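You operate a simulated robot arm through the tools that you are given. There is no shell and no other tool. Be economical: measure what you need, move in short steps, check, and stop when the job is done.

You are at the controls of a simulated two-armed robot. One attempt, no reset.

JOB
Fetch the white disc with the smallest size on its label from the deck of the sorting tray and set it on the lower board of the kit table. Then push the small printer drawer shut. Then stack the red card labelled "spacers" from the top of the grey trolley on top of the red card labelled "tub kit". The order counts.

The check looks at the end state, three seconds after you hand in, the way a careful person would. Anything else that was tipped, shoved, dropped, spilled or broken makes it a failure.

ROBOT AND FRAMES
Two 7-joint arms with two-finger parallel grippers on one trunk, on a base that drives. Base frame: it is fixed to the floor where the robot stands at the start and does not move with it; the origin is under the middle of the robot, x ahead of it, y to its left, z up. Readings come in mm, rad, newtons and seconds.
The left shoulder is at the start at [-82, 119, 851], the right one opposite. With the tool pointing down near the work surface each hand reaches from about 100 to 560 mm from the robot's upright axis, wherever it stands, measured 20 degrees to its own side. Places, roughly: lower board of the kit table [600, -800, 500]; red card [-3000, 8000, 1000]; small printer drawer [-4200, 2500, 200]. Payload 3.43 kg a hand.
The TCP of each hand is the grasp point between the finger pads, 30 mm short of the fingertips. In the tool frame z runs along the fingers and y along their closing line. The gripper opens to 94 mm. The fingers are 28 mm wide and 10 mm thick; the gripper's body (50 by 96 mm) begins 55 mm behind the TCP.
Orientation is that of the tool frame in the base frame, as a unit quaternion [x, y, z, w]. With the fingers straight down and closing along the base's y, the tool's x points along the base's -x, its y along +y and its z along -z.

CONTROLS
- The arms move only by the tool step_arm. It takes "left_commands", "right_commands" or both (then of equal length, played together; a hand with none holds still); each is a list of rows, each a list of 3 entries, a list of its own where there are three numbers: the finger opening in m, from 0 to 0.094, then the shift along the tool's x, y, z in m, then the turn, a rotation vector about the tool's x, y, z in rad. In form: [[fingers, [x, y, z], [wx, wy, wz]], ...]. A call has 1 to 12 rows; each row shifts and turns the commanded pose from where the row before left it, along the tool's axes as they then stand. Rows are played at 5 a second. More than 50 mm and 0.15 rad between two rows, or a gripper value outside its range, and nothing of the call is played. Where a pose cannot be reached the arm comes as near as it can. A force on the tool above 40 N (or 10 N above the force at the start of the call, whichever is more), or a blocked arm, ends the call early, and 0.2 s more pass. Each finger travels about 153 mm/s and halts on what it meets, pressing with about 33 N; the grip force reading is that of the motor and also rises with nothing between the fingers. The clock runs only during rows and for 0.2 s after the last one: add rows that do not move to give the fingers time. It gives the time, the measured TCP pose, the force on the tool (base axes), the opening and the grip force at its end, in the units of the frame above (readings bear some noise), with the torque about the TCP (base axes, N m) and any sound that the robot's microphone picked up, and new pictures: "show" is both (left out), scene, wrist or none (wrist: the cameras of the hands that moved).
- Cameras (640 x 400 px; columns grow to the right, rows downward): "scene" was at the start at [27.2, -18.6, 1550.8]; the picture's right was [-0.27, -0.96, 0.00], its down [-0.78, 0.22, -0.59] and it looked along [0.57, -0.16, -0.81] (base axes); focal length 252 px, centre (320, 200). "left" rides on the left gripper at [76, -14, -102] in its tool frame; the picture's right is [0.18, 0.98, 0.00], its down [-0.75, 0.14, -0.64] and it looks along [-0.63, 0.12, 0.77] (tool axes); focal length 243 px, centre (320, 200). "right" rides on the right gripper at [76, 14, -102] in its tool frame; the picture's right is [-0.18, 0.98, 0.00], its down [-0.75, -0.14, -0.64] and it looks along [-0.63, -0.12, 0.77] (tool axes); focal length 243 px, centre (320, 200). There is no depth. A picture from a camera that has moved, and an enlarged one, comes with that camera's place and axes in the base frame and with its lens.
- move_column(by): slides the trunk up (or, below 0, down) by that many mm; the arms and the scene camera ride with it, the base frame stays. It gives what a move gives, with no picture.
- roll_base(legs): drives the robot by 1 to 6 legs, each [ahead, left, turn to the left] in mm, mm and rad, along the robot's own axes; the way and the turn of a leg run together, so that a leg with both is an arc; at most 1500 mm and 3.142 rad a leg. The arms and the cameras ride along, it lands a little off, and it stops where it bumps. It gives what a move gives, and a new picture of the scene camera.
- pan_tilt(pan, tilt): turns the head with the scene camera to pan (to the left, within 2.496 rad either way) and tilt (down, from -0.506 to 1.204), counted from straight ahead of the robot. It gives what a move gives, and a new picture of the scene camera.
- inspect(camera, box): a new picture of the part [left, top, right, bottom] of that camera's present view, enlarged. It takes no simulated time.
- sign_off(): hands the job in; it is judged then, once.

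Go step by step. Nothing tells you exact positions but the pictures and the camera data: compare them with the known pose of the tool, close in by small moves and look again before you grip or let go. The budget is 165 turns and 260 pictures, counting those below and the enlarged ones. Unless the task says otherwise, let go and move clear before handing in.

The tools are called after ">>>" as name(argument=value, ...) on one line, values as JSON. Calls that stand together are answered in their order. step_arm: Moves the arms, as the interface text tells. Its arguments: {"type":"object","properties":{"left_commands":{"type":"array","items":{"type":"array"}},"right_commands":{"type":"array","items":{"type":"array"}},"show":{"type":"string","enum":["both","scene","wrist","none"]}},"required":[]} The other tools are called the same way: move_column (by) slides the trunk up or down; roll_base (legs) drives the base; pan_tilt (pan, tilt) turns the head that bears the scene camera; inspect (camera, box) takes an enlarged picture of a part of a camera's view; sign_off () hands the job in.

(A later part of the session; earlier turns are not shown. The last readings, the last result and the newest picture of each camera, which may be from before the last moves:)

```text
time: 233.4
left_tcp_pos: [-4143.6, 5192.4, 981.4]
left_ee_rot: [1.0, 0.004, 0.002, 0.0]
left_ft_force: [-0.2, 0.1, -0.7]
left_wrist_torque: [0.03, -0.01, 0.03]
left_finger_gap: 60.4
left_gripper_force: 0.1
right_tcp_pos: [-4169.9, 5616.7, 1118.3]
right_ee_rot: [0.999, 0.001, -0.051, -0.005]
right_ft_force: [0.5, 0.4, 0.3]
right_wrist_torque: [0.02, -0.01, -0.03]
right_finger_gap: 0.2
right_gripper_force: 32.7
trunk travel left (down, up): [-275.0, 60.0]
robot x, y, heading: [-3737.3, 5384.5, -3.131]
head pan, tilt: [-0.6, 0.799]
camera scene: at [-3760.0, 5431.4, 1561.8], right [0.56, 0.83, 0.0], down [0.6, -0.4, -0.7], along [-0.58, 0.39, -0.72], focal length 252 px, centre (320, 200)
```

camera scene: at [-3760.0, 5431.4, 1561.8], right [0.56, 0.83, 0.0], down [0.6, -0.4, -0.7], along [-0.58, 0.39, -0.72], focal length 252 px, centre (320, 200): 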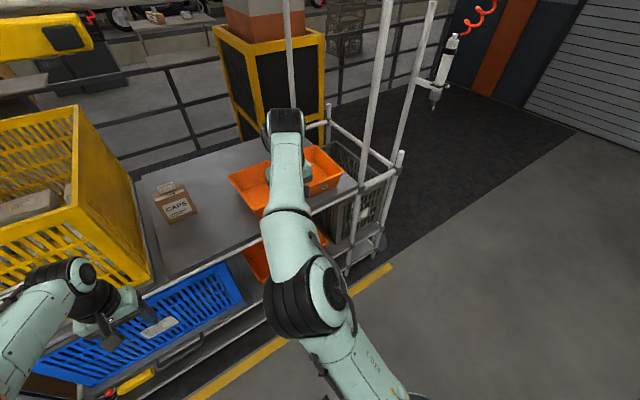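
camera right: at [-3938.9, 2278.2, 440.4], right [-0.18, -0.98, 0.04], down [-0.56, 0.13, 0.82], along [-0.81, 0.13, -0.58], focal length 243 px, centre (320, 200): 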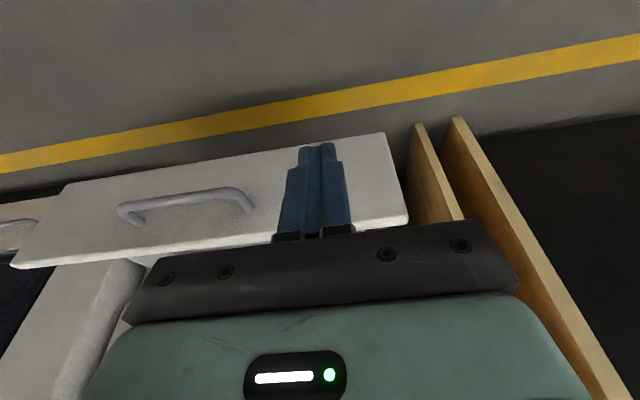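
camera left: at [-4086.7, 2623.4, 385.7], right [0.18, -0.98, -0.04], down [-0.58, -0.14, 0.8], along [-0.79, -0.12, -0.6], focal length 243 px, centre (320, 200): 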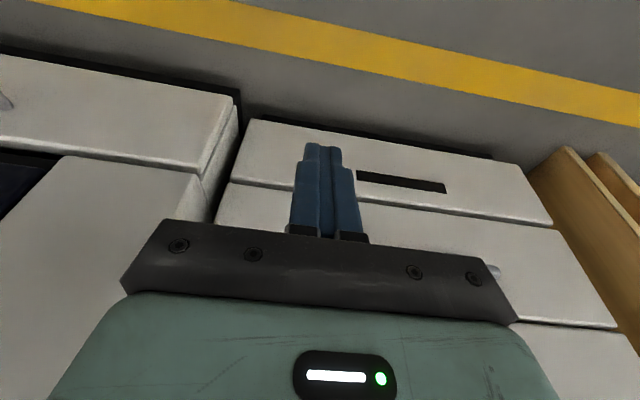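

The hands are over the front of the rack area, so I'll back away 70 mm and pull both hands in 90 mm before strafing past the rack posts (x ≈ -4325).

>>> roll_base(legs=[[-70, 0, -0.01]])

>>> step_arm(left_commands=[[0.06, [0.03, 0, -0.03], [0, 0, 0]], [0.06, [0.03, 0, -0.03], [0, 0, 0]], [0.06, [0.03, 0, -0.03], [0, 0, 0]], [0.06, [0, 0, 0], [0, 0, 0]]], right_commands=[[0.0, [0.03, 0, 0], [0, 0.05, 0]], [0.0, [0.03, 0, 0], [0, 0.05, 0]], [0.0, [0.03, 0, 0], [0, 0, 0]], [0.0, [0, 0, 0], [0, 0, 0]]], show="scene")

```text
time: 234.4
left_tcp_pos: [-4074.1, 5199.1, 980.8]
left_ee_rot: [1.0, 0.0, 0.002, 0.0]
left_ft_force: [-0.2, -0.7, 0.6]
left_wrist_torque: [-0.01, -0.02, 0.02]
left_finger_gap: 59.9
left_gripper_force: 0.1
right_tcp_pos: [-4096.2, 5621.6, 1118.8]
right_ee_rot: [0.999, -0.004, -0.051, -0.006]
right_ft_force: [-0.1, -0.4, -0.1]
right_wrist_torque: [-0.01, 0.02, 0.0]
right_finger_gap: 0.0
right_gripper_force: 33.2
trunk travel left (down, up): [-275.0, 60.0]
robot x, y, heading: [-3668.5, 5386.2, -3.142]
head pan, tilt: [-0.6, 0.799]
camera scene: at [-3688.6, 5432.0, 1561.8], right [0.56, 0.83, 0.0], down [0.59, -0.4, -0.7], along [-0.58, 0.39, -0.72], focal length 252 px, centre (320, 200)
```

scene: 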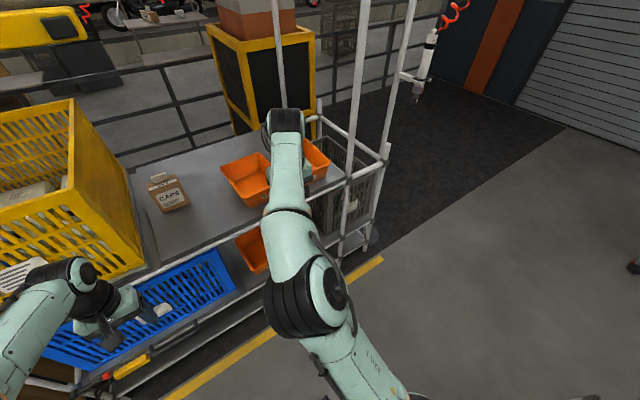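

```text
time: 235.4
left_tcp_pos: [-3986.0, 5198.6, 1070.7]
left_ee_rot: [1.0, -0.001, 0.003, 0.0]
left_ft_force: [-0.9, 0.6, -0.7]
left_wrist_torque: [0.0, 0.01, 0.01]
left_finger_gap: 60.0
left_gripper_force: 0.1
right_tcp_pos: [-4008.5, 5623.1, 1113.8]
right_ee_rot: [1.0, -0.005, -0.001, -0.005]
right_ft_force: [0.0, -0.3, 0.1]
right_wrist_torque: [0.02, 0.02, -0.02]
right_finger_gap: 0.1
right_gripper_force: 32.9
trunk travel left (down, up): [-275.0, 60.0]
robot x, y, heading: [-3668.0, 5391.3, -3.142]
head pan, tilt: [-0.6, 0.799]
camera scene: at [-3690.6, 5432.3, 1561.8], right [0.56, 0.83, 0.0], down [0.59, -0.4, -0.7], along [-0.58, 0.39, -0.72], focal length 252 px, centre (320, 200)
```

scene: 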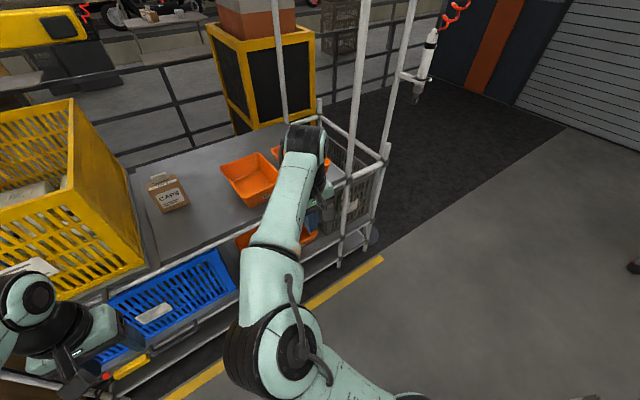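

Hands are in. Strafing past the rack toward the end of the line.

>>> roll_base(legs=[[0, -1400, 0]])

>>> pan_tilt(pan=-1.9, tilt=0.6)

```text
time: 248.0
left_tcp_pos: [-3978.3, 6617.0, 1071.6]
left_ee_rot: [1.0, -0.009, 0.002, 0.0]
left_ft_force: [0.3, 0.7, -0.4]
left_wrist_torque: [-0.01, -0.01, 0.05]
left_finger_gap: 60.2
left_gripper_force: 0.1
right_tcp_pos: [-3994.7, 7041.0, 1113.3]
right_ee_rot: [1.0, -0.012, 0.0, -0.005]
right_ft_force: [0.3, -0.1, -0.5]
right_wrist_torque: [0.02, -0.01, -0.01]
right_finger_gap: 0.0
right_gripper_force: 33.2
trunk travel left (down, up): [-275.0, 60.0]
robot x, y, heading: [-3656.3, 6799.6, 3.127]
head pan, tilt: [-0.6, 0.799]
camera scene: at [-3679.3, 6846.2, 1561.8], right [0.58, 0.82, 0.0], down [0.59, -0.41, -0.7], along [-0.57, 0.4, -0.72], focal length 252 px, centre (320, 200)
```

scene: 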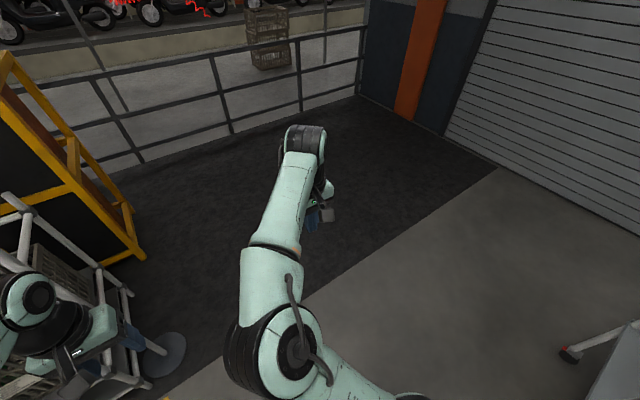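

```text
time: 249.4
left_tcp_pos: [-3978.0, 6617.6, 1070.6]
left_ee_rot: [1.0, -0.009, 0.002, 0.0]
left_ft_force: [0.4, 0.2, -0.3]
left_wrist_torque: [-0.04, -0.02, 0.02]
left_finger_gap: 59.9
left_gripper_force: 0.1
right_tcp_pos: [-3994.8, 7040.8, 1113.6]
right_ee_rot: [1.0, -0.012, 0.001, -0.005]
right_ft_force: [-0.9, 0.2, -0.1]
right_wrist_torque: [0.04, 0.02, 0.02]
right_finger_gap: 0.3
right_gripper_force: 33.0
trunk travel left (down, up): [-275.0, 60.0]
robot x, y, heading: [-3655.6, 6798.9, 3.125]
head pan, tilt: [-1.901, 0.6]
camera scene: at [-3583.7, 6882.8, 1578.6], right [0.94, -0.34, 0.0], down [-0.19, -0.53, -0.83], along [0.28, 0.78, -0.57], focal length 252 px, centre (320, 200)
```

scene: 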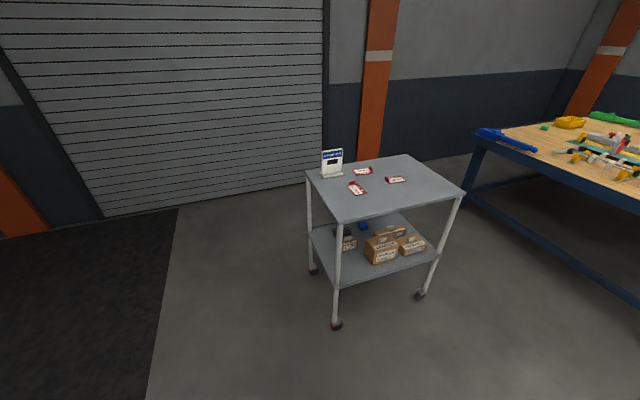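

>>> inspect(camera="scene", box=[300, 130, 480, 240])

```text
3.56 times, centred on (390, 185) of scene
camera zoom: at [-3583.7, 6882.8, 1578.6], right [0.94, -0.34, 0.0], down [-0.19, -0.53, -0.83], along [0.28, 0.78, -0.57], focal length 895 px, centre (71, 253)
```

zoom: 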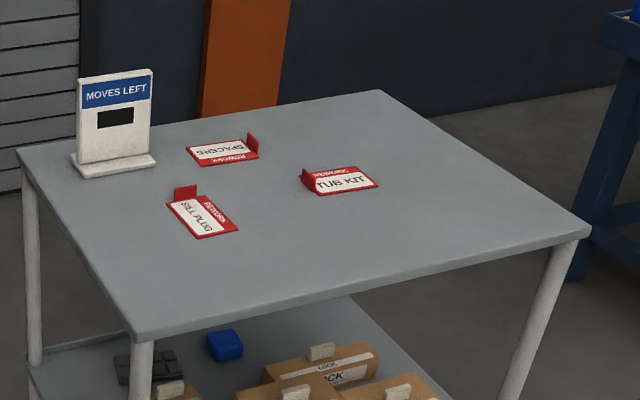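

Three red cards with upright tabs lie on the trolley top: SPACERS (back), BILL PLUG (left), TUB KIT (right). I'll drive in front of the trolley facing +y, staying clear of it.

>>> roll_base(legs=[[0, -300, 0], [0, 0, -1.555], [0, -700, 0]])

>>> pan_tilt(pan=0.0, tilt=0.75)

```text
time: 262.6
left_tcp_pos: [-3150.3, 7418.5, 1070.8]
left_ee_rot: [0.708, -0.706, 0.002, 0.001]
left_ft_force: [-0.3, -0.6, -0.2]
left_wrist_torque: [0.02, 0.03, -0.01]
left_finger_gap: 60.1
left_gripper_force: 0.1
right_tcp_pos: [-2727.4, 7445.1, 1114.3]
right_ee_rot: [-0.706, 0.708, -0.004, 0.004]
right_ft_force: [-0.2, -0.4, -0.8]
right_wrist_torque: [0.03, 0.0, 0.0]
right_finger_gap: 0.0
right_gripper_force: 33.3
trunk travel left (down, up): [-275.0, 60.0]
robot x, y, heading: [-2962.7, 7104.3, 1.576]
head pan, tilt: [-1.901, 0.6]
camera scene: at [-2877.8, 7032.0, 1578.7], right [-0.32, -0.95, 0.0], down [-0.54, 0.18, -0.83], along [0.78, -0.26, -0.56], focal length 252 px, centre (320, 200)
```

scene: 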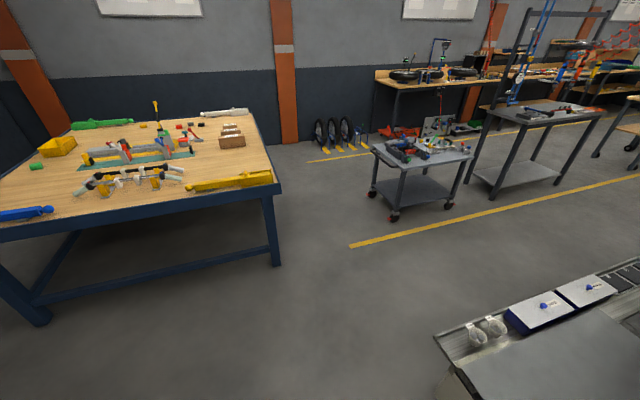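

```text
time: 264.4
left_tcp_pos: [-3150.9, 7418.3, 1070.6]
left_ee_rot: [0.709, -0.706, 0.001, 0.0]
left_ft_force: [0.4, -0.3, 0.0]
left_wrist_torque: [-0.01, 0.0, 0.0]
left_finger_gap: 59.9
left_gripper_force: 0.1
right_tcp_pos: [-2728.8, 7444.9, 1114.3]
right_ee_rot: [-0.705, 0.709, -0.004, 0.005]
right_ft_force: [0.6, 0.0, 0.4]
right_wrist_torque: [-0.01, 0.01, 0.01]
right_finger_gap: 0.0
right_gripper_force: 32.5
trunk travel left (down, up): [-275.0, 60.0]
robot x, y, heading: [-2959.2, 7101.0, 1.578]
head pan, tilt: [0.0, 0.75]
camera scene: at [-2962.1, 7143.0, 1565.8], right [1.0, 0.01, 0.0], down [0.0, -0.68, -0.73], along [0.0, 0.73, -0.68], focal length 252 px, centre (320, 200)
```

scene: 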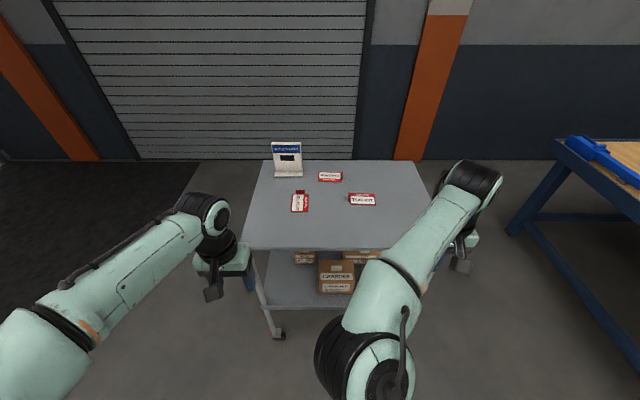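

Stereo gives the top at z ≈ 893: SPACERS at about [-2918, 8007], TUB KIT at [-2796, 7872], front edge y ≈ 7640. Zooming on the cards for tab orientation.

>>> inspect(camera="scene", box=[260, 130, 400, 220])

```text
4.44 times, centred on (330, 175) of scene
camera zoom: at [-2962.1, 7143.0, 1565.8], right [1.0, 0.01, 0.0], down [0.0, -0.68, -0.73], along [0.0, 0.73, -0.68], focal length 1119 px, centre (276, 311)
```

zoom: 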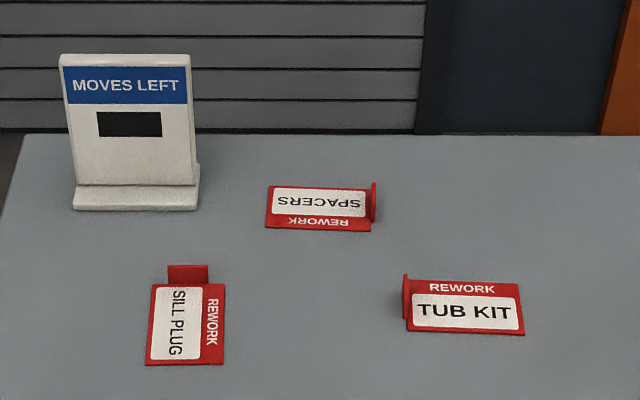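

Tab of SPACERS is on its right end (≈[-2868, 8008]); TUB KIT's tab is on its left end, so a pure translation of about (+134, -139) mm stacks them. I'll raise the trunk a bit and roll up to the trolley.

>>> move_column(by=50)

>>> roll_base(legs=[[230, 0, -0.005]])

>>> pan_tilt(pan=0.0, tilt=1.15)

```text
time: 265.4
left_tcp_pos: [-3150.9, 7418.6, 1120.8]
left_ee_rot: [0.708, -0.706, 0.001, 0.001]
left_ft_force: [-0.1, -0.3, -0.8]
left_wrist_torque: [0.05, -0.02, 0.04]
left_finger_gap: 60.0
left_gripper_force: 0.0
right_tcp_pos: [-2727.7, 7443.7, 1164.0]
right_ee_rot: [-0.706, 0.708, -0.004, 0.004]
right_ft_force: [-0.5, -0.1, 0.5]
right_wrist_torque: [0.04, 0.0, 0.01]
right_finger_gap: 0.1
right_gripper_force: 33.3
trunk travel left (down, up): [-325.0, 10.0]
robot x, y, heading: [-2961.1, 7103.2, 1.575]
head pan, tilt: [0.0, 0.75]
```

```text
time: 267.1
left_tcp_pos: [-3150.8, 7646.1, 1120.7]
left_ee_rot: [0.707, -0.707, 0.001, 0.001]
left_ft_force: [0.1, 0.1, 0.3]
left_wrist_torque: [0.0, -0.01, -0.03]
left_finger_gap: 59.9
left_gripper_force: 0.1
right_tcp_pos: [-2728.1, 7671.2, 1163.3]
right_ee_rot: [-0.705, 0.709, -0.004, 0.003]
right_ft_force: [0.6, -0.2, 0.0]
right_wrist_torque: [-0.03, 0.03, 0.01]
right_finger_gap: 0.0
right_gripper_force: 33.2
trunk travel left (down, up): [-325.0, 10.0]
robot x, y, heading: [-2966.2, 7330.8, 1.573]
head pan, tilt: [0.0, 0.75]
camera scene: at [-2963.2, 7369.9, 1619.9], right [1.0, 0.0, 0.0], down [0.0, -0.68, -0.73], along [0.0, 0.73, -0.68], focal length 252 px, centre (320, 200)
```

scene: 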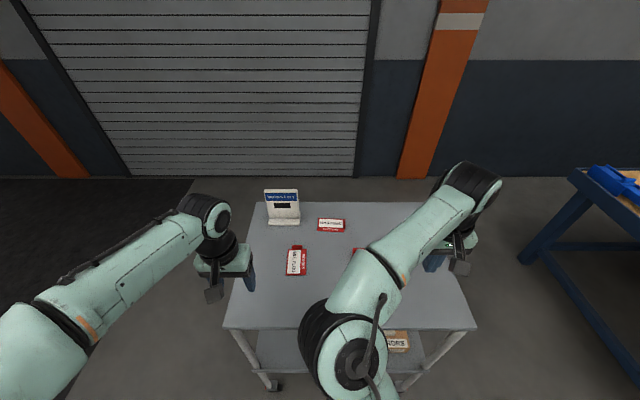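

```text
time: 267.9
left_tcp_pos: [-3150.8, 7648.5, 1121.7]
left_ee_rot: [0.708, -0.706, 0.001, 0.001]
left_ft_force: [-0.7, 0.1, 0.5]
left_wrist_torque: [-0.04, 0.01, -0.01]
left_finger_gap: 60.1
left_gripper_force: 0.0
right_tcp_pos: [-2728.5, 7671.0, 1163.6]
right_ee_rot: [-0.705, 0.709, -0.003, 0.004]
right_ft_force: [0.2, 0.2, 0.3]
right_wrist_torque: [0.0, -0.01, 0.02]
right_finger_gap: 0.0
right_gripper_force: 33.0
trunk travel left (down, up): [-325.0, 10.0]
robot x, y, heading: [-2966.1, 7333.1, 1.578]
head pan, tilt: [0.0, 1.15]
camera scene: at [-2963.1, 7346.8, 1591.2], right [1.0, 0.0, 0.0], down [0.0, -0.91, -0.41], along [0.0, 0.41, -0.91], focal length 252 px, centre (320, 200)
```

scene: 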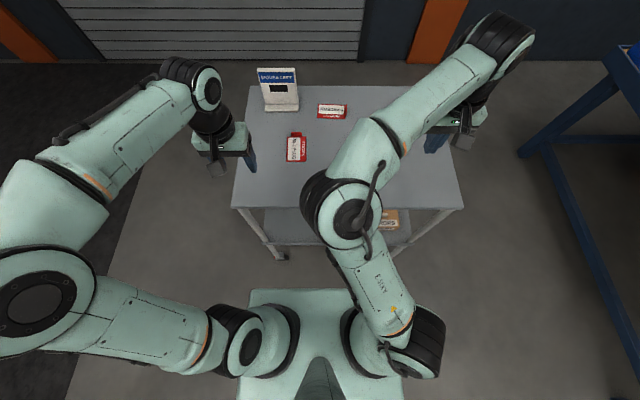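

Both hands are clear above the trolley. Now tilting the right tool forward 0.6 rad, opening the fingers moderately and moving toward the SPACERS tab, staying high.

>>> step_arm(right_commands=[[0.03, [0, 0, 0], [0, -0.15, 0]], [0.05, [0, 0, 0], [0, -0.15, 0]], [0.05, [0, 0, 0], [0, -0.15, 0]], [0.05, [0, 0, 0], [0, -0.15, 0]], [0.05, [-0.015, 0.0175, 0.0289], [0, 0, 0]], [0.05, [-0.015, 0.0175, 0.0289], [0, 0, 0]], [0.05, [-0.015, 0.0175, 0.0289], [0, 0, 0]], [0.05, [-0.015, 0.0175, 0.0289], [0, 0, 0]], [0.05, [-0.015, 0.0175, 0.0289], [0, 0, 0]], [0.05, [-0.015, 0.0175, 0.0289], [0, 0, 0]], [0.05, [0, 0, 0], [0, 0, 0]]])

```text
time: 270.4
left_tcp_pos: [-3152.3, 7647.4, 1121.3]
left_ee_rot: [0.707, -0.707, 0.002, 0.001]
left_ft_force: [0.4, 0.0, 0.0]
left_wrist_torque: [0.0, 0.0, -0.03]
left_finger_gap: 60.0
left_gripper_force: 0.1
right_tcp_pos: [-2830.7, 7845.6, 1072.6]
right_ee_rot: [-0.675, 0.676, 0.205, 0.213]
right_ft_force: [-0.6, 0.4, -0.3]
right_wrist_torque: [0.0, -0.01, -0.01]
right_finger_gap: 50.1
right_gripper_force: 0.1
trunk travel left (down, up): [-325.0, 10.0]
robot x, y, heading: [-2961.6, 7332.5, 1.572]
head pan, tilt: [0.0, 1.15]
camera scene: at [-2962.8, 7346.4, 1591.2], right [1.0, 0.0, 0.0], down [0.0, -0.91, -0.41], along [0.0, 0.41, -0.91], focal length 252 px, centre (320, 200)
camera right: at [-2846.2, 7723.4, 1114.3], right [-0.98, 0.16, 0.09], down [0.13, 0.26, 0.96], along [0.13, 0.95, -0.27], focal length 243 px, centre (320, 200)
```

scene: 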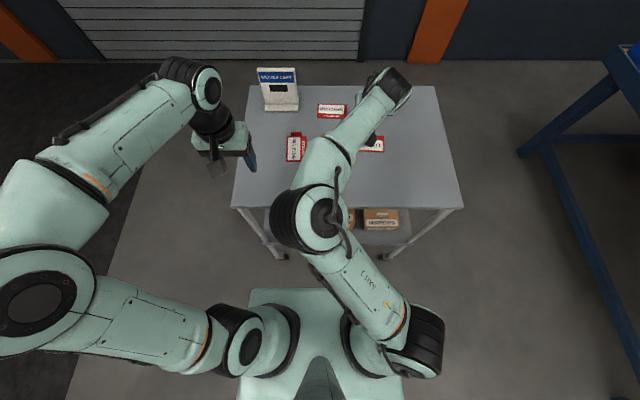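
right: 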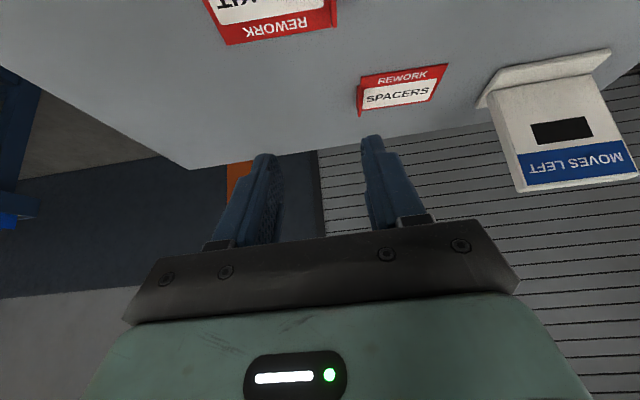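

The reach is fine and the wrist view shows the SPACERS tab. Closing in to just above it (tips ~60 mm above the card).

>>> step_arm(right_commands=[[0.05, [-0.018, 0.01, 0.0375], [0, 0, 0]], [0.05, [-0.018, 0.01, 0.0375], [0, 0, 0]], [0.05, [-0.018, 0.01, 0.0375], [0, 0, 0]], [0.05, [-0.018, 0.01, 0.0375], [0, 0, 0]], [0.05, [0, 0, 0], [0, 0, 0]]])

>>> inspect(camera="right", box=[220, 20, 460, 170])

```text
time: 271.6
left_tcp_pos: [-3151.5, 7648.3, 1121.3]
left_ee_rot: [0.707, -0.707, 0.001, 0.001]
left_ft_force: [0.0, -0.9, 0.1]
left_wrist_torque: [0.01, 0.01, -0.03]
left_finger_gap: 60.1
left_gripper_force: 0.1
right_tcp_pos: [-2856.0, 7933.9, 1020.5]
right_ee_rot: [-0.675, 0.676, 0.206, 0.214]
right_ft_force: [0.1, 0.5, 0.6]
right_wrist_torque: [-0.02, 0.01, -0.02]
right_finger_gap: 50.1
right_gripper_force: 0.1
right hand out of reach, approached as far as the arm can: row 3, 4
trunk travel left (down, up): [-325.0, 10.0]
robot x, y, heading: [-2963.5, 7329.5, 1.577]
head pan, tilt: [0.0, 1.15]
camera scene: at [-2963.0, 7347.2, 1591.2], right [1.0, 0.0, 0.0], down [0.0, -0.91, -0.41], along [0.0, 0.41, -0.91], focal length 252 px, centre (320, 200)
camera right: at [-2870.1, 7812.1, 1061.6], right [-0.98, 0.16, 0.09], down [0.13, 0.26, 0.96], along [0.13, 0.95, -0.27], focal length 243 px, centre (320, 200)
```

scene: 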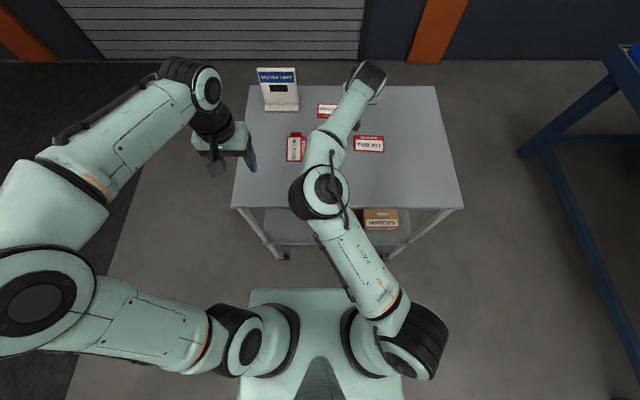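
right: 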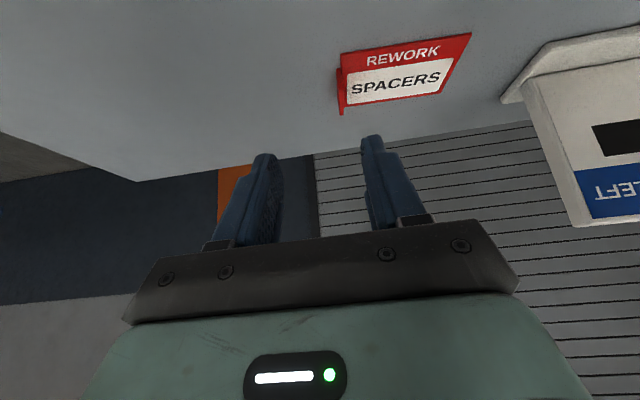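

```text
2.67 times, centred on (340, 95) of right
camera zoom: at [-2870.1, 7812.1, 1061.6], right [-0.98, 0.16, 0.09], down [0.13, 0.26, 0.96], along [0.13, 0.95, -0.27], focal length 647 px, centre (267, 480)
```

zoom: 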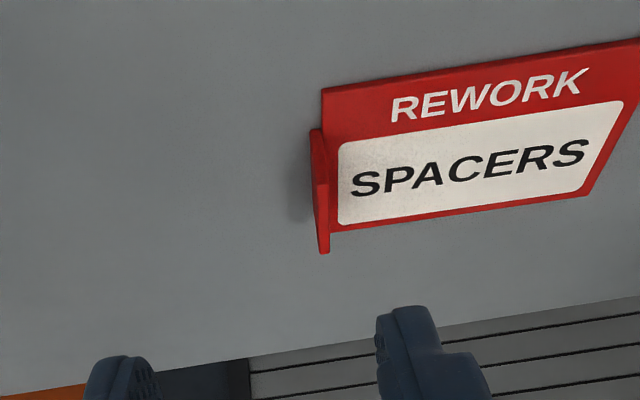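

The arm ran out of reach at this height; lower should be easier. Lowering by 60 mm in front of the card, then trying forward.

>>> step_arm(right_commands=[[0.05, [0.017, 0.005, 0.0247], [0, 0, 0]], [0.05, [0.017, 0.006, 0.0247], [0, 0, 0]], [0.05, [-0.0165, 0, 0.0113], [0, 0, 0]], [0.05, [0, 0, 0], [0, 0, 0]]])

```text
time: 272.6
left_tcp_pos: [-3151.6, 7646.8, 1121.7]
left_ee_rot: [0.708, -0.706, 0.001, 0.001]
left_ft_force: [0.0, 0.4, -0.5]
left_wrist_torque: [0.02, -0.02, -0.03]
left_finger_gap: 60.0
left_gripper_force: 0.1
right_tcp_pos: [-2881.5, 7939.8, 970.2]
right_ee_rot: [-0.674, 0.676, 0.205, 0.214]
right_ft_force: [0.2, 0.1, 0.5]
right_wrist_torque: [-0.02, 0.0, 0.01]
right_finger_gap: 49.9
right_gripper_force: 0.1
right hand out of reach, approached as far as the arm can: row 2, 3
trunk travel left (down, up): [-325.0, 10.0]
robot x, y, heading: [-2963.6, 7332.1, 1.575]
head pan, tilt: [0.0, 1.15]
camera scene: at [-2963.0, 7347.0, 1591.2], right [1.0, 0.0, 0.0], down [0.0, -0.91, -0.41], along [0.0, 0.41, -0.91], focal length 252 px, centre (320, 200)
camera right: at [-2896.2, 7818.0, 1011.0], right [-0.98, 0.16, 0.09], down [0.13, 0.26, 0.96], along [0.13, 0.95, -0.27], focal length 243 px, centre (320, 200)
```

scene: 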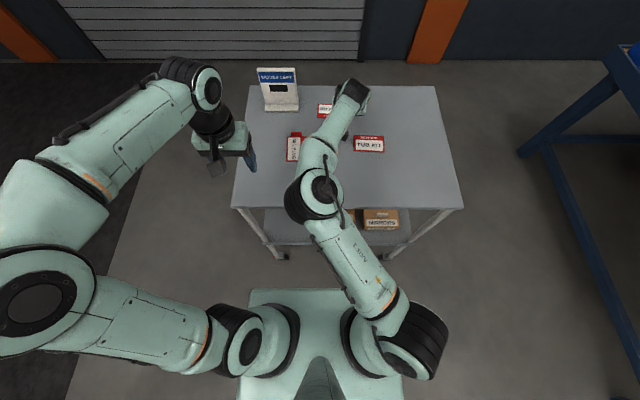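
right: 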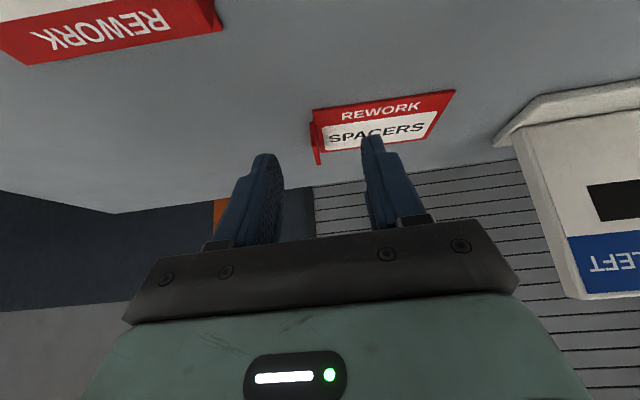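

The hand is at its reach limit about 50 mm short. The base body still has room, so I'll lift the hand slightly and roll 55 mm forward.

>>> step_arm(right_commands=[[0.05, [-0.0085, 0, -0.0124], [0, 0, 0]], [0.05, [0, 0, 0], [0, 0, 0]]], show="none")

>>> roll_base(legs=[[55, 0, 0]])

>>> inspect(camera="right", box=[160, 0, 480, 200])

```text
time: 273.1
left_tcp_pos: [-3150.4, 7646.7, 1120.3]
left_ee_rot: [0.708, -0.706, 0.001, 0.001]
left_ft_force: [0.3, -0.5, -1.0]
left_wrist_torque: [0.0, 0.0, 0.0]
left_finger_gap: 60.1
left_gripper_force: 0.1
right_tcp_pos: [-2881.8, 7939.2, 984.0]
right_ee_rot: [-0.675, 0.676, 0.205, 0.214]
right_ft_force: [0.4, -1.4, 0.4]
right_wrist_torque: [-0.01, 0.01, 0.02]
right_finger_gap: 50.1
right_gripper_force: 0.1
trunk travel left (down, up): [-325.0, 10.0]
robot x, y, heading: [-2964.3, 7328.4, 1.571]
head pan, tilt: [0.0, 1.15]
```

```text
time: 274.1
left_tcp_pos: [-3150.4, 7701.0, 1120.5]
left_ee_rot: [-0.706, 0.708, -0.001, -0.001]
left_ft_force: [-0.1, -0.3, 0.2]
left_wrist_torque: [0.02, -0.01, 0.0]
left_finger_gap: 59.8
left_gripper_force: 0.1
right_tcp_pos: [-2881.0, 7991.6, 983.9]
right_ee_rot: [-0.675, 0.676, 0.205, 0.214]
right_ft_force: [-0.3, -0.2, -0.1]
right_wrist_torque: [-0.01, 0.0, -0.01]
right_finger_gap: 49.7
right_gripper_force: 0.0
trunk travel left (down, up): [-325.0, 10.0]
robot x, y, heading: [-2964.9, 7384.3, 1.57]
head pan, tilt: [0.0, 1.15]
camera scene: at [-2963.3, 7400.4, 1590.8], right [1.0, 0.0, 0.0], down [0.0, -0.91, -0.41], along [0.0, 0.41, -0.91], focal length 252 px, centre (320, 200)
```

scene: 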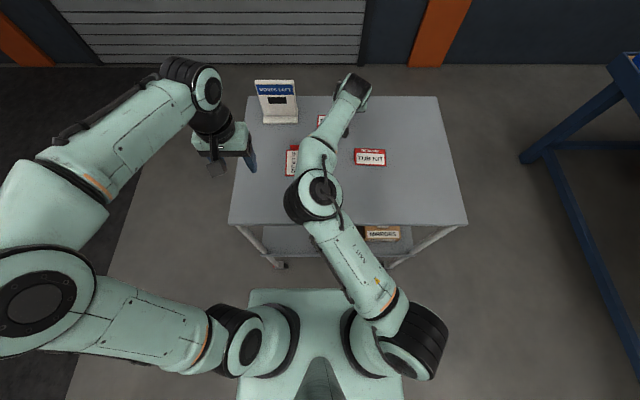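

```text
2.00 times, centred on (320, 100) of right
camera zoom: at [-2896.1, 7870.6, 1026.3], right [-0.98, 0.16, 0.09], down [0.13, 0.26, 0.96], along [0.13, 0.95, -0.28], focal length 485 px, centre (320, 400)
```

zoom: 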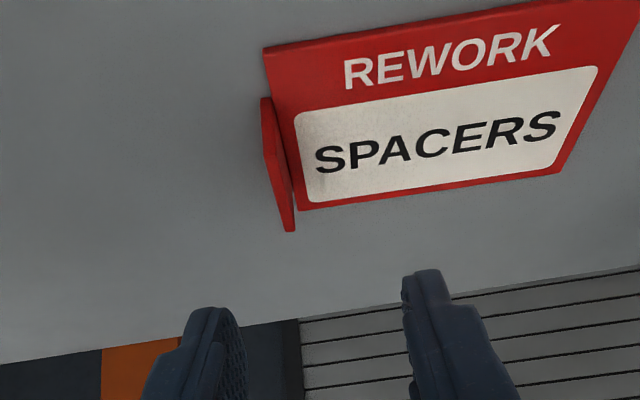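

The tab is at x ≈ -2872, y 7984–8020, top z ≈ 917; the finger midpoint is 9 mm left of it. Correcting and lowering 42 mm.

>>> step_arm(right_commands=[[0.05, [0.002, -0.009, -0.0015], [0, 0, 0]], [0.05, [0.008, 0, 0.0115], [0, 0, 0]], [0.05, [0.008, 0, 0.0115], [0, 0, 0]], [0.05, [0.008, 0, 0.0115], [0, 0, 0]], [0.05, [0, 0, 0], [0, 0, 0]]], show="none")

>>> inspect(camera="right", box=[200, 60, 440, 210])

```text
time: 275.3
left_tcp_pos: [-3150.1, 7702.1, 1120.0]
left_ee_rot: [-0.707, 0.707, -0.001, -0.001]
left_ft_force: [0.1, -0.1, 0.2]
left_wrist_torque: [0.01, 0.0, 0.01]
left_finger_gap: 59.8
left_gripper_force: 0.1
right_tcp_pos: [-2874.6, 7988.7, 945.0]
right_ee_rot: [-0.674, 0.677, 0.204, 0.213]
right_ft_force: [0.4, 0.2, 0.3]
right_wrist_torque: [0.01, 0.0, -0.04]
right_finger_gap: 50.1
right_gripper_force: 0.0
right hand out of reach, approached as far as the arm can: row 4
trunk travel left (down, up): [-325.0, 10.0]
robot x, y, heading: [-2963.4, 7385.2, 1.574]
head pan, tilt: [0.0, 1.15]
```

```text
2.67 times, centred on (320, 135) of right
camera zoom: at [-2888.4, 7865.9, 986.5], right [-0.98, 0.16, 0.09], down [0.13, 0.26, 0.96], along [0.13, 0.95, -0.27], focal length 647 px, centre (320, 373)
```

zoom: 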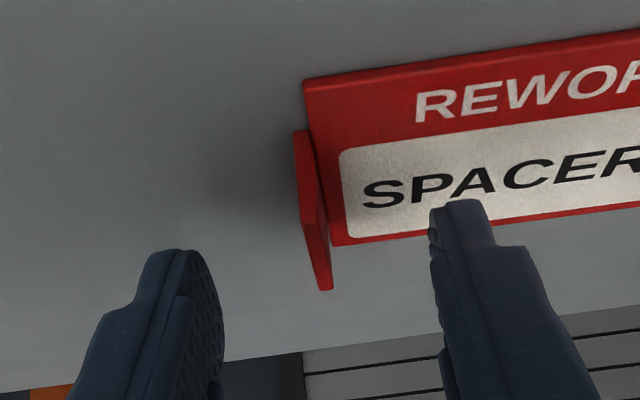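

The tab sits between the fingers. The arm is at its limit downward, so I'll lower by the trunk: 10 mm.

>>> move_column(by=-10)

>>> inspect(camera="right", box=[200, 60, 440, 210])

```text
time: 275.9
left_tcp_pos: [-3149.8, 7699.3, 1112.7]
left_ee_rot: [0.707, -0.707, -0.001, 0.0]
left_ft_force: [0.2, -0.1, -0.2]
left_wrist_torque: [0.01, 0.01, -0.02]
left_finger_gap: 60.3
left_gripper_force: 0.1
right_tcp_pos: [-2874.7, 7979.2, 934.1]
right_ee_rot: [-0.674, 0.677, 0.205, 0.213]
right_ft_force: [0.1, -4.5, 38.4]
right_wrist_torque: [0.08, 1.06, -0.06]
right_finger_gap: 49.7
right_gripper_force: 0.0
trunk travel left (down, up): [-315.0, 20.0]
robot x, y, heading: [-2963.6, 7384.4, 1.573]
head pan, tilt: [0.0, 1.15]
```

```text
2.67 times, centred on (320, 135) of right
camera zoom: at [-2889.8, 7857.6, 975.8], right [-0.98, 0.16, 0.09], down [0.13, 0.26, 0.96], along [0.13, 0.95, -0.27], focal length 647 px, centre (320, 373)
```

zoom: 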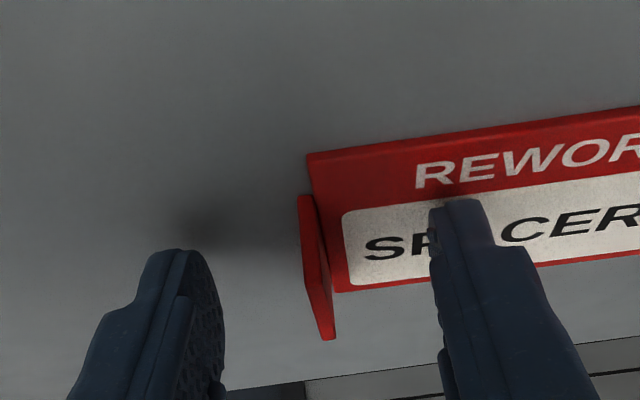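

The fingertips touch the card surface (38 N). I'll relieve by 4 mm upward, then close on the tab.

>>> move_column(by=4)

>>> step_arm(right_commands=[[0.035, [0, 0, 0], [0, 0, 0]], [0.02, [0, 0, 0], [0, 0, 0]], [0.01, [0, 0, 0], [0, 0, 0]], [0.0, [0, 0, 0], [0, 0, 0]], [0.0, [0, 0, 0], [0, 0, 0]]], show="wrist")

```text
time: 276.4
left_tcp_pos: [-3152.3, 7701.4, 1114.6]
left_ee_rot: [-0.706, 0.708, -0.001, 0.0]
left_ft_force: [0.1, -0.7, 0.3]
left_wrist_torque: [0.01, -0.03, -0.02]
left_finger_gap: 60.0
left_gripper_force: 0.0
right_tcp_pos: [-2873.3, 7978.6, 934.6]
right_ee_rot: [-0.675, 0.677, 0.203, 0.212]
right_ft_force: [-1.7, 8.2, 29.0]
right_wrist_torque: [0.42, 0.84, -0.15]
right_finger_gap: 50.9
right_gripper_force: 1.0
trunk travel left (down, up): [-319.0, 16.0]
robot x, y, heading: [-2962.0, 7387.8, 1.574]
head pan, tilt: [0.0, 1.15]
```

```text
time: 277.6
left_tcp_pos: [-3151.1, 7700.0, 1115.8]
left_ee_rot: [0.707, -0.707, 0.001, -0.001]
left_ft_force: [-0.2, 0.1, 0.2]
left_wrist_torque: [-0.04, -0.01, -0.02]
left_finger_gap: 60.1
left_gripper_force: 0.0
right_tcp_pos: [-2872.8, 7978.4, 935.4]
right_ee_rot: [-0.674, 0.677, 0.201, 0.214]
right_ft_force: [-2.6, 0.6, 33.0]
right_wrist_torque: [0.33, 0.15, 0.04]
right_finger_gap: 2.0
right_gripper_force: 33.0
trunk travel left (down, up): [-319.0, 16.0]
robot x, y, heading: [-2963.8, 7383.3, 1.576]
head pan, tilt: [0.0, 1.15]
camera right: at [-2888.5, 7856.6, 976.8], right [-0.98, 0.16, 0.09], down [0.13, 0.26, 0.96], along [0.13, 0.95, -0.28], focal length 243 px, centre (320, 200)
```

right: 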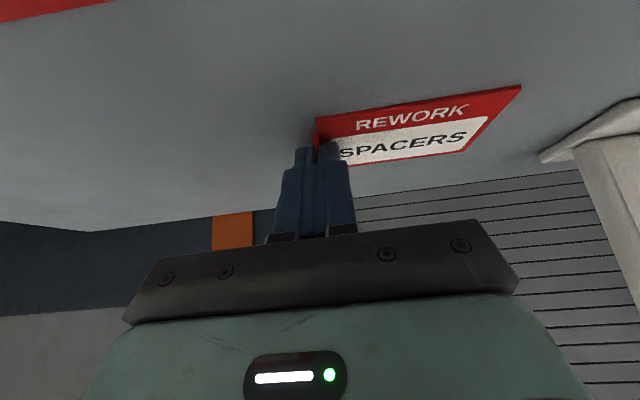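

The fingers closed on the 2 mm tab. Lifting gently to check.

>>> step_arm(right_commands=[[0.0, [-0.0057, 0, -0.0083], [0, 0, 0]], [0.0, [-0.0113, 0, -0.0165], [0, 0, 0]], [0.0, [-0.0113, 0, -0.0165], [0, 0, 0]], [0.0, [0, 0, 0], [0, 0, 0]]])

>>> inspect(camera="right", box=[200, 60, 560, 285])

```text
time: 278.6
left_tcp_pos: [-3150.8, 7702.2, 1114.7]
left_ee_rot: [-0.707, 0.707, -0.001, -0.001]
left_ft_force: [0.0, 0.2, 0.4]
left_wrist_torque: [0.04, 0.01, -0.02]
left_finger_gap: 60.2
left_gripper_force: 0.1
right_tcp_pos: [-2875.6, 7980.2, 979.2]
right_ee_rot: [-0.676, 0.678, 0.2, 0.209]
right_ft_force: [0.4, -0.1, 0.1]
right_wrist_torque: [-0.02, -0.01, -0.01]
right_finger_gap: 2.1
right_gripper_force: 32.3
trunk travel left (down, up): [-319.0, 16.0]
robot x, y, heading: [-2963.2, 7385.5, 1.574]
head pan, tilt: [0.0, 1.15]
camera scene: at [-2963.2, 7401.1, 1585.2], right [1.0, 0.0, 0.0], down [0.0, -0.91, -0.41], along [0.0, 0.41, -0.91], focal length 252 px, centre (320, 200)
camera right: at [-2889.9, 7859.5, 1022.9], right [-0.98, 0.16, 0.09], down [0.13, 0.27, 0.95], along [0.13, 0.95, -0.29], focal length 243 px, centre (320, 200)
```

scene: 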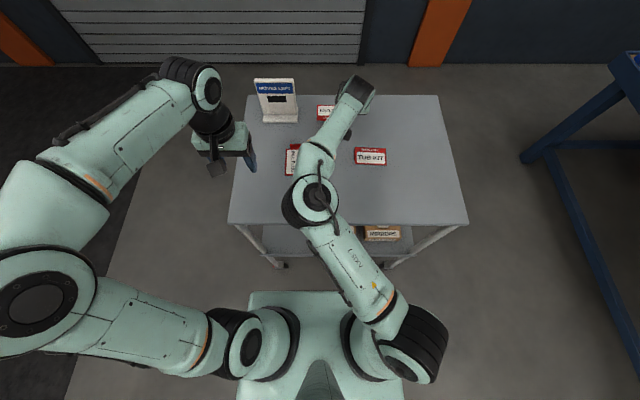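
right: 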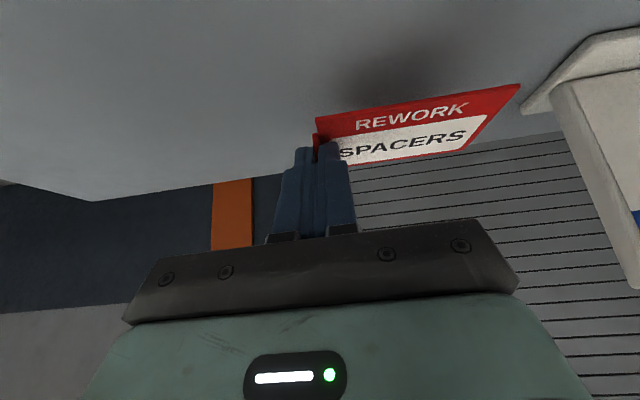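

```text
1.78 times, centred on (380, 172) of right
camera zoom: at [-2889.9, 7859.5, 1022.9], right [-0.98, 0.16, 0.09], down [0.13, 0.27, 0.95], along [0.13, 0.95, -0.29], focal length 431 px, centre (213, 249)
```

zoom: 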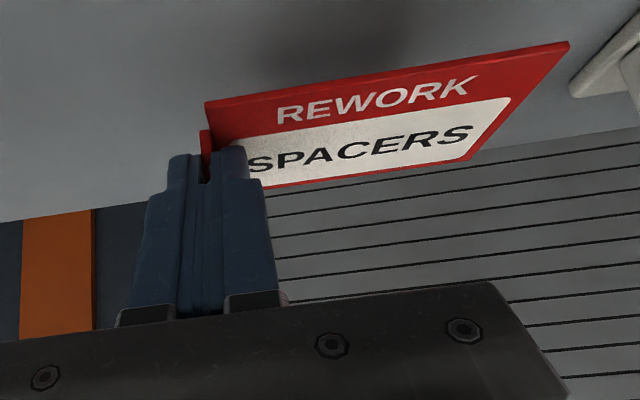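

SPACERS is held level in the air. Now measuring TUB KIT precisely from the scene camera.

>>> inspect(camera="scene", box=[330, 130, 410, 180])

```text
8.00 times, centred on (370, 155) of scene
camera zoom: at [-2963.2, 7401.1, 1585.2], right [1.0, 0.0, 0.0], down [0.0, -0.91, -0.41], along [0.0, 0.41, -0.91], focal length 2014 px, centre (-80, 560)
```

zoom: 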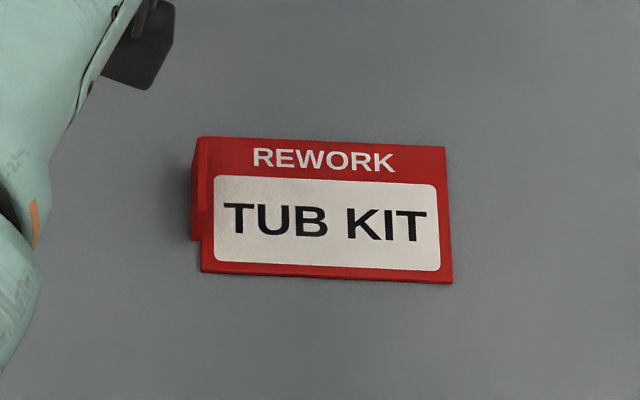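

TUB KIT measures centre ≈ [-2798, 7867], size 100 × 65. Moving the held card by (+130, -140) mm at a safe height.

>>> step_arm(right_commands=[[0.0, [-0.0085, 0, -0.0124], [0, 0, 0]], [0.0, [0.0194, -0.022, -0.0133], [0, 0, 0]], [0.0, [0.0194, -0.022, -0.0133], [0, 0, 0]], [0.0, [0.0194, -0.022, -0.0133], [0, 0, 0]], [0.0, [0.0194, -0.022, -0.0133], [0, 0, 0]], [0.0, [0.0194, -0.022, -0.0133], [0, 0, 0]], [0.0, [0.0194, -0.022, -0.0133], [0, 0, 0]], [0.0, [0, 0, 0], [0, 0, 0]]])

>>> inspect(camera="scene", box=[310, 110, 430, 185])

```text
time: 280.4
left_tcp_pos: [-3151.3, 7703.2, 1114.6]
left_ee_rot: [-0.707, 0.708, -0.001, -0.001]
left_ft_force: [-0.3, 0.6, 1.6]
left_wrist_torque: [-0.01, -0.01, 0.01]
left_finger_gap: 59.9
left_gripper_force: 0.0
right_tcp_pos: [-2745.3, 7837.6, 999.9]
right_ee_rot: [-0.676, 0.677, 0.2, 0.209]
right_ft_force: [0.3, -0.5, 0.3]
right_wrist_torque: [-0.03, -0.01, 0.03]
right_finger_gap: 2.0
right_gripper_force: 32.9
trunk travel left (down, up): [-319.0, 16.0]
robot x, y, heading: [-2968.4, 7387.5, 1.577]
head pan, tilt: [0.0, 1.15]
camera scene: at [-2963.7, 7401.5, 1585.3], right [1.0, 0.0, 0.0], down [0.0, -0.91, -0.41], along [0.0, 0.41, -0.91], focal length 252 px, centre (320, 200)
camera right: at [-2760.0, 7717.7, 1043.1], right [-0.98, 0.16, 0.09], down [0.13, 0.27, 0.95], along [0.13, 0.95, -0.29], focal length 243 px, centre (320, 200)
```

scene: 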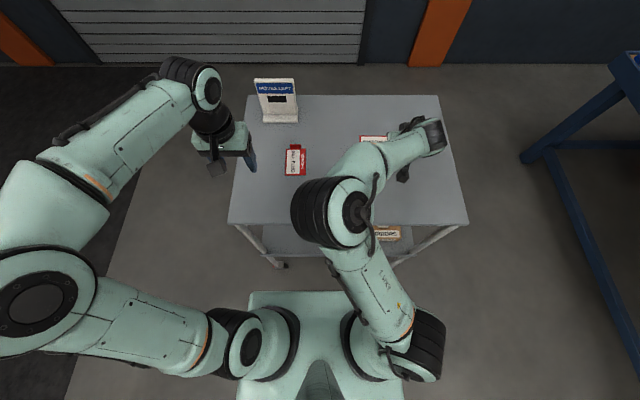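
right: 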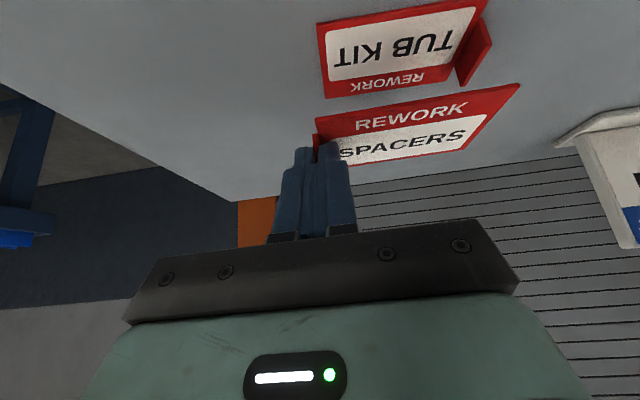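

```text
5.33 times, centred on (370, 148) of scene
camera zoom: at [-2963.7, 7401.5, 1585.3], right [1.0, 0.0, 0.0], down [0.0, -0.91, -0.41], along [0.0, 0.41, -0.91], focal length 1343 px, centre (53, 480)
```

zoom: 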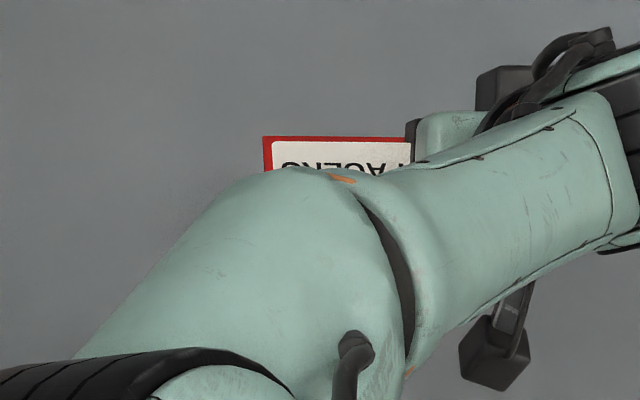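

Wrist view shows both cards: lowered straight down, SPACERS would land within ~7 mm of TUB KIT, clear of its tab. I'll add 4 mm to the right and lower 48 mm.

>>> step_arm(right_commands=[[0.0, [0.009, -0.004, 0.0132], [0, 0, 0]], [0.0, [0.009, 0, 0.0132], [0, 0, 0]], [0.0, [0.009, 0, 0.0132], [0, 0, 0]], [0.0, [0, 0, 0], [0, 0, 0]]], show="wrist")

>>> inspect(camera="right", box=[260, 40, 560, 200])

```text
time: 281.4
left_tcp_pos: [-3150.9, 7701.1, 1113.7]
left_ee_rot: [-0.707, 0.707, -0.001, -0.001]
left_ft_force: [0.0, 0.7, 0.7]
left_wrist_torque: [0.01, 0.0, -0.05]
left_finger_gap: 59.9
left_gripper_force: 0.0
right_tcp_pos: [-2740.8, 7837.0, 952.1]
right_ee_rot: [-0.676, 0.677, 0.2, 0.21]
right_ft_force: [0.3, 0.3, -0.4]
right_wrist_torque: [-0.01, -0.04, 0.02]
right_finger_gap: 2.3
right_gripper_force: 33.0
trunk travel left (down, up): [-319.0, 16.0]
robot x, y, heading: [-2967.1, 7387.6, 1.577]
head pan, tilt: [0.0, 1.15]
camera right: at [-2755.0, 7716.4, 995.0], right [-0.98, 0.16, 0.09], down [0.13, 0.27, 0.95], along [0.13, 0.95, -0.29], focal length 243 px, centre (320, 200)
```

right: 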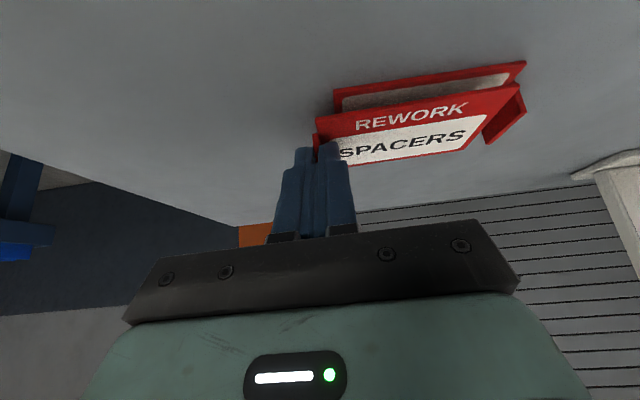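

```text
2.13 times, centred on (410, 120) of right
camera zoom: at [-2755.0, 7716.4, 995.0], right [-0.98, 0.16, 0.09], down [0.13, 0.27, 0.95], along [0.13, 0.95, -0.29], focal length 518 px, centre (128, 371)
```

zoom: 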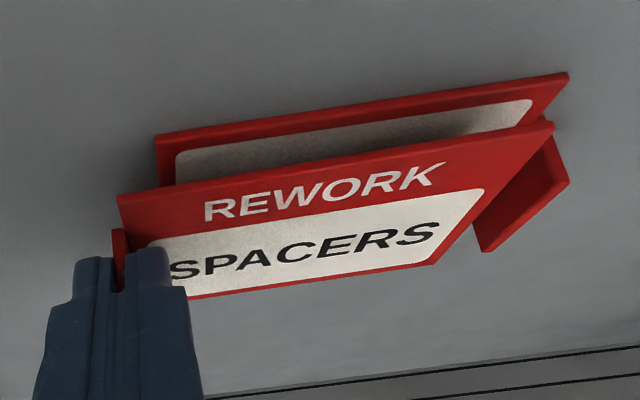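

Alignment looks good; TUB KIT's tab is clear of the held card. Lowering the last ~13 mm in small steps.

>>> step_arm(right_commands=[[0.0, [0.0045, 0, 0.0066], [0, 0, 0]], [0.0, [0.0011, 0, 0.0017], [0, 0, 0]], [0.0, [0.0011, 0, 0.0017], [0, 0, 0]], [0.0, [0, 0, 0], [0, 0, 0]]], show="none")

>>> inspect(camera="right", box=[260, 40, 560, 200])

```text
time: 282.4
left_tcp_pos: [-3151.5, 7702.7, 1115.7]
left_ee_rot: [-0.707, 0.707, -0.001, -0.001]
left_ft_force: [-0.2, -1.4, 0.9]
left_wrist_torque: [-0.01, -0.05, 0.03]
left_finger_gap: 60.0
left_gripper_force: 0.2
right_tcp_pos: [-2740.7, 7838.0, 940.2]
right_ee_rot: [-0.676, 0.678, 0.201, 0.209]
right_ft_force: [-0.1, 0.4, 0.4]
right_wrist_torque: [-0.02, -0.04, 0.0]
right_finger_gap: 1.6
right_gripper_force: 33.2
trunk travel left (down, up): [-319.0, 16.0]
robot x, y, heading: [-2964.7, 7382.2, 1.577]
head pan, tilt: [0.0, 1.15]
```

```text
2.13 times, centred on (410, 120) of right
camera zoom: at [-2754.9, 7716.4, 982.4], right [-0.98, 0.16, 0.09], down [0.13, 0.27, 0.95], along [0.13, 0.95, -0.29], focal length 518 px, centre (128, 371)
```

zoom: 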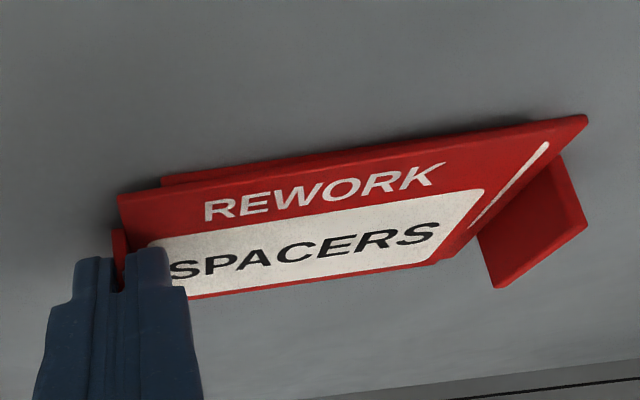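

Nearly touching; the offset is about 12 mm to the right. I'll shift 4 mm left and lower a few more mm until contact.

>>> step_arm(right_commands=[[0.0, [0, 0.004, 0], [0, 0, 0]], [0.0, [0.0011, 0, 0.0017], [0, 0, 0]], [0.0, [0.0008, 0, 0.0012], [0, 0, 0]], [0.0, [0, 0, 0], [0, 0, 0]]], show="none")

>>> inspect(camera="right", box=[260, 40, 560, 200])

```text
time: 283.4
left_tcp_pos: [-3152.2, 7701.6, 1114.5]
left_ee_rot: [-0.707, 0.707, 0.0, 0.0]
left_ft_force: [0.5, 0.0, -0.9]
left_wrist_torque: [0.0, 0.01, -0.02]
left_finger_gap: 59.9
left_gripper_force: 0.1
right_tcp_pos: [-2744.3, 7837.4, 936.7]
right_ee_rot: [-0.675, 0.677, 0.202, 0.211]
right_ft_force: [-0.6, 0.8, 13.7]
right_wrist_torque: [0.26, 0.11, -0.01]
right_finger_gap: 1.9
right_gripper_force: 33.2
trunk travel left (down, up): [-319.0, 16.0]
robot x, y, heading: [-2964.3, 7384.7, 1.575]
head pan, tilt: [0.0, 1.15]
```

```text
2.13 times, centred on (410, 120) of right
camera zoom: at [-2758.7, 7716.4, 979.5], right [-0.98, 0.16, 0.09], down [0.13, 0.27, 0.95], along [0.13, 0.95, -0.28], focal length 518 px, centre (128, 371)
```

zoom: 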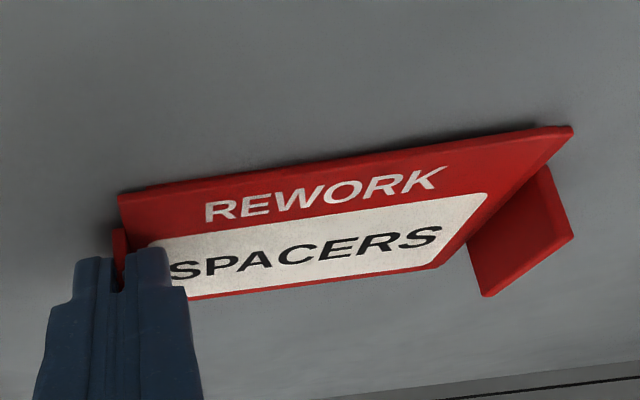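

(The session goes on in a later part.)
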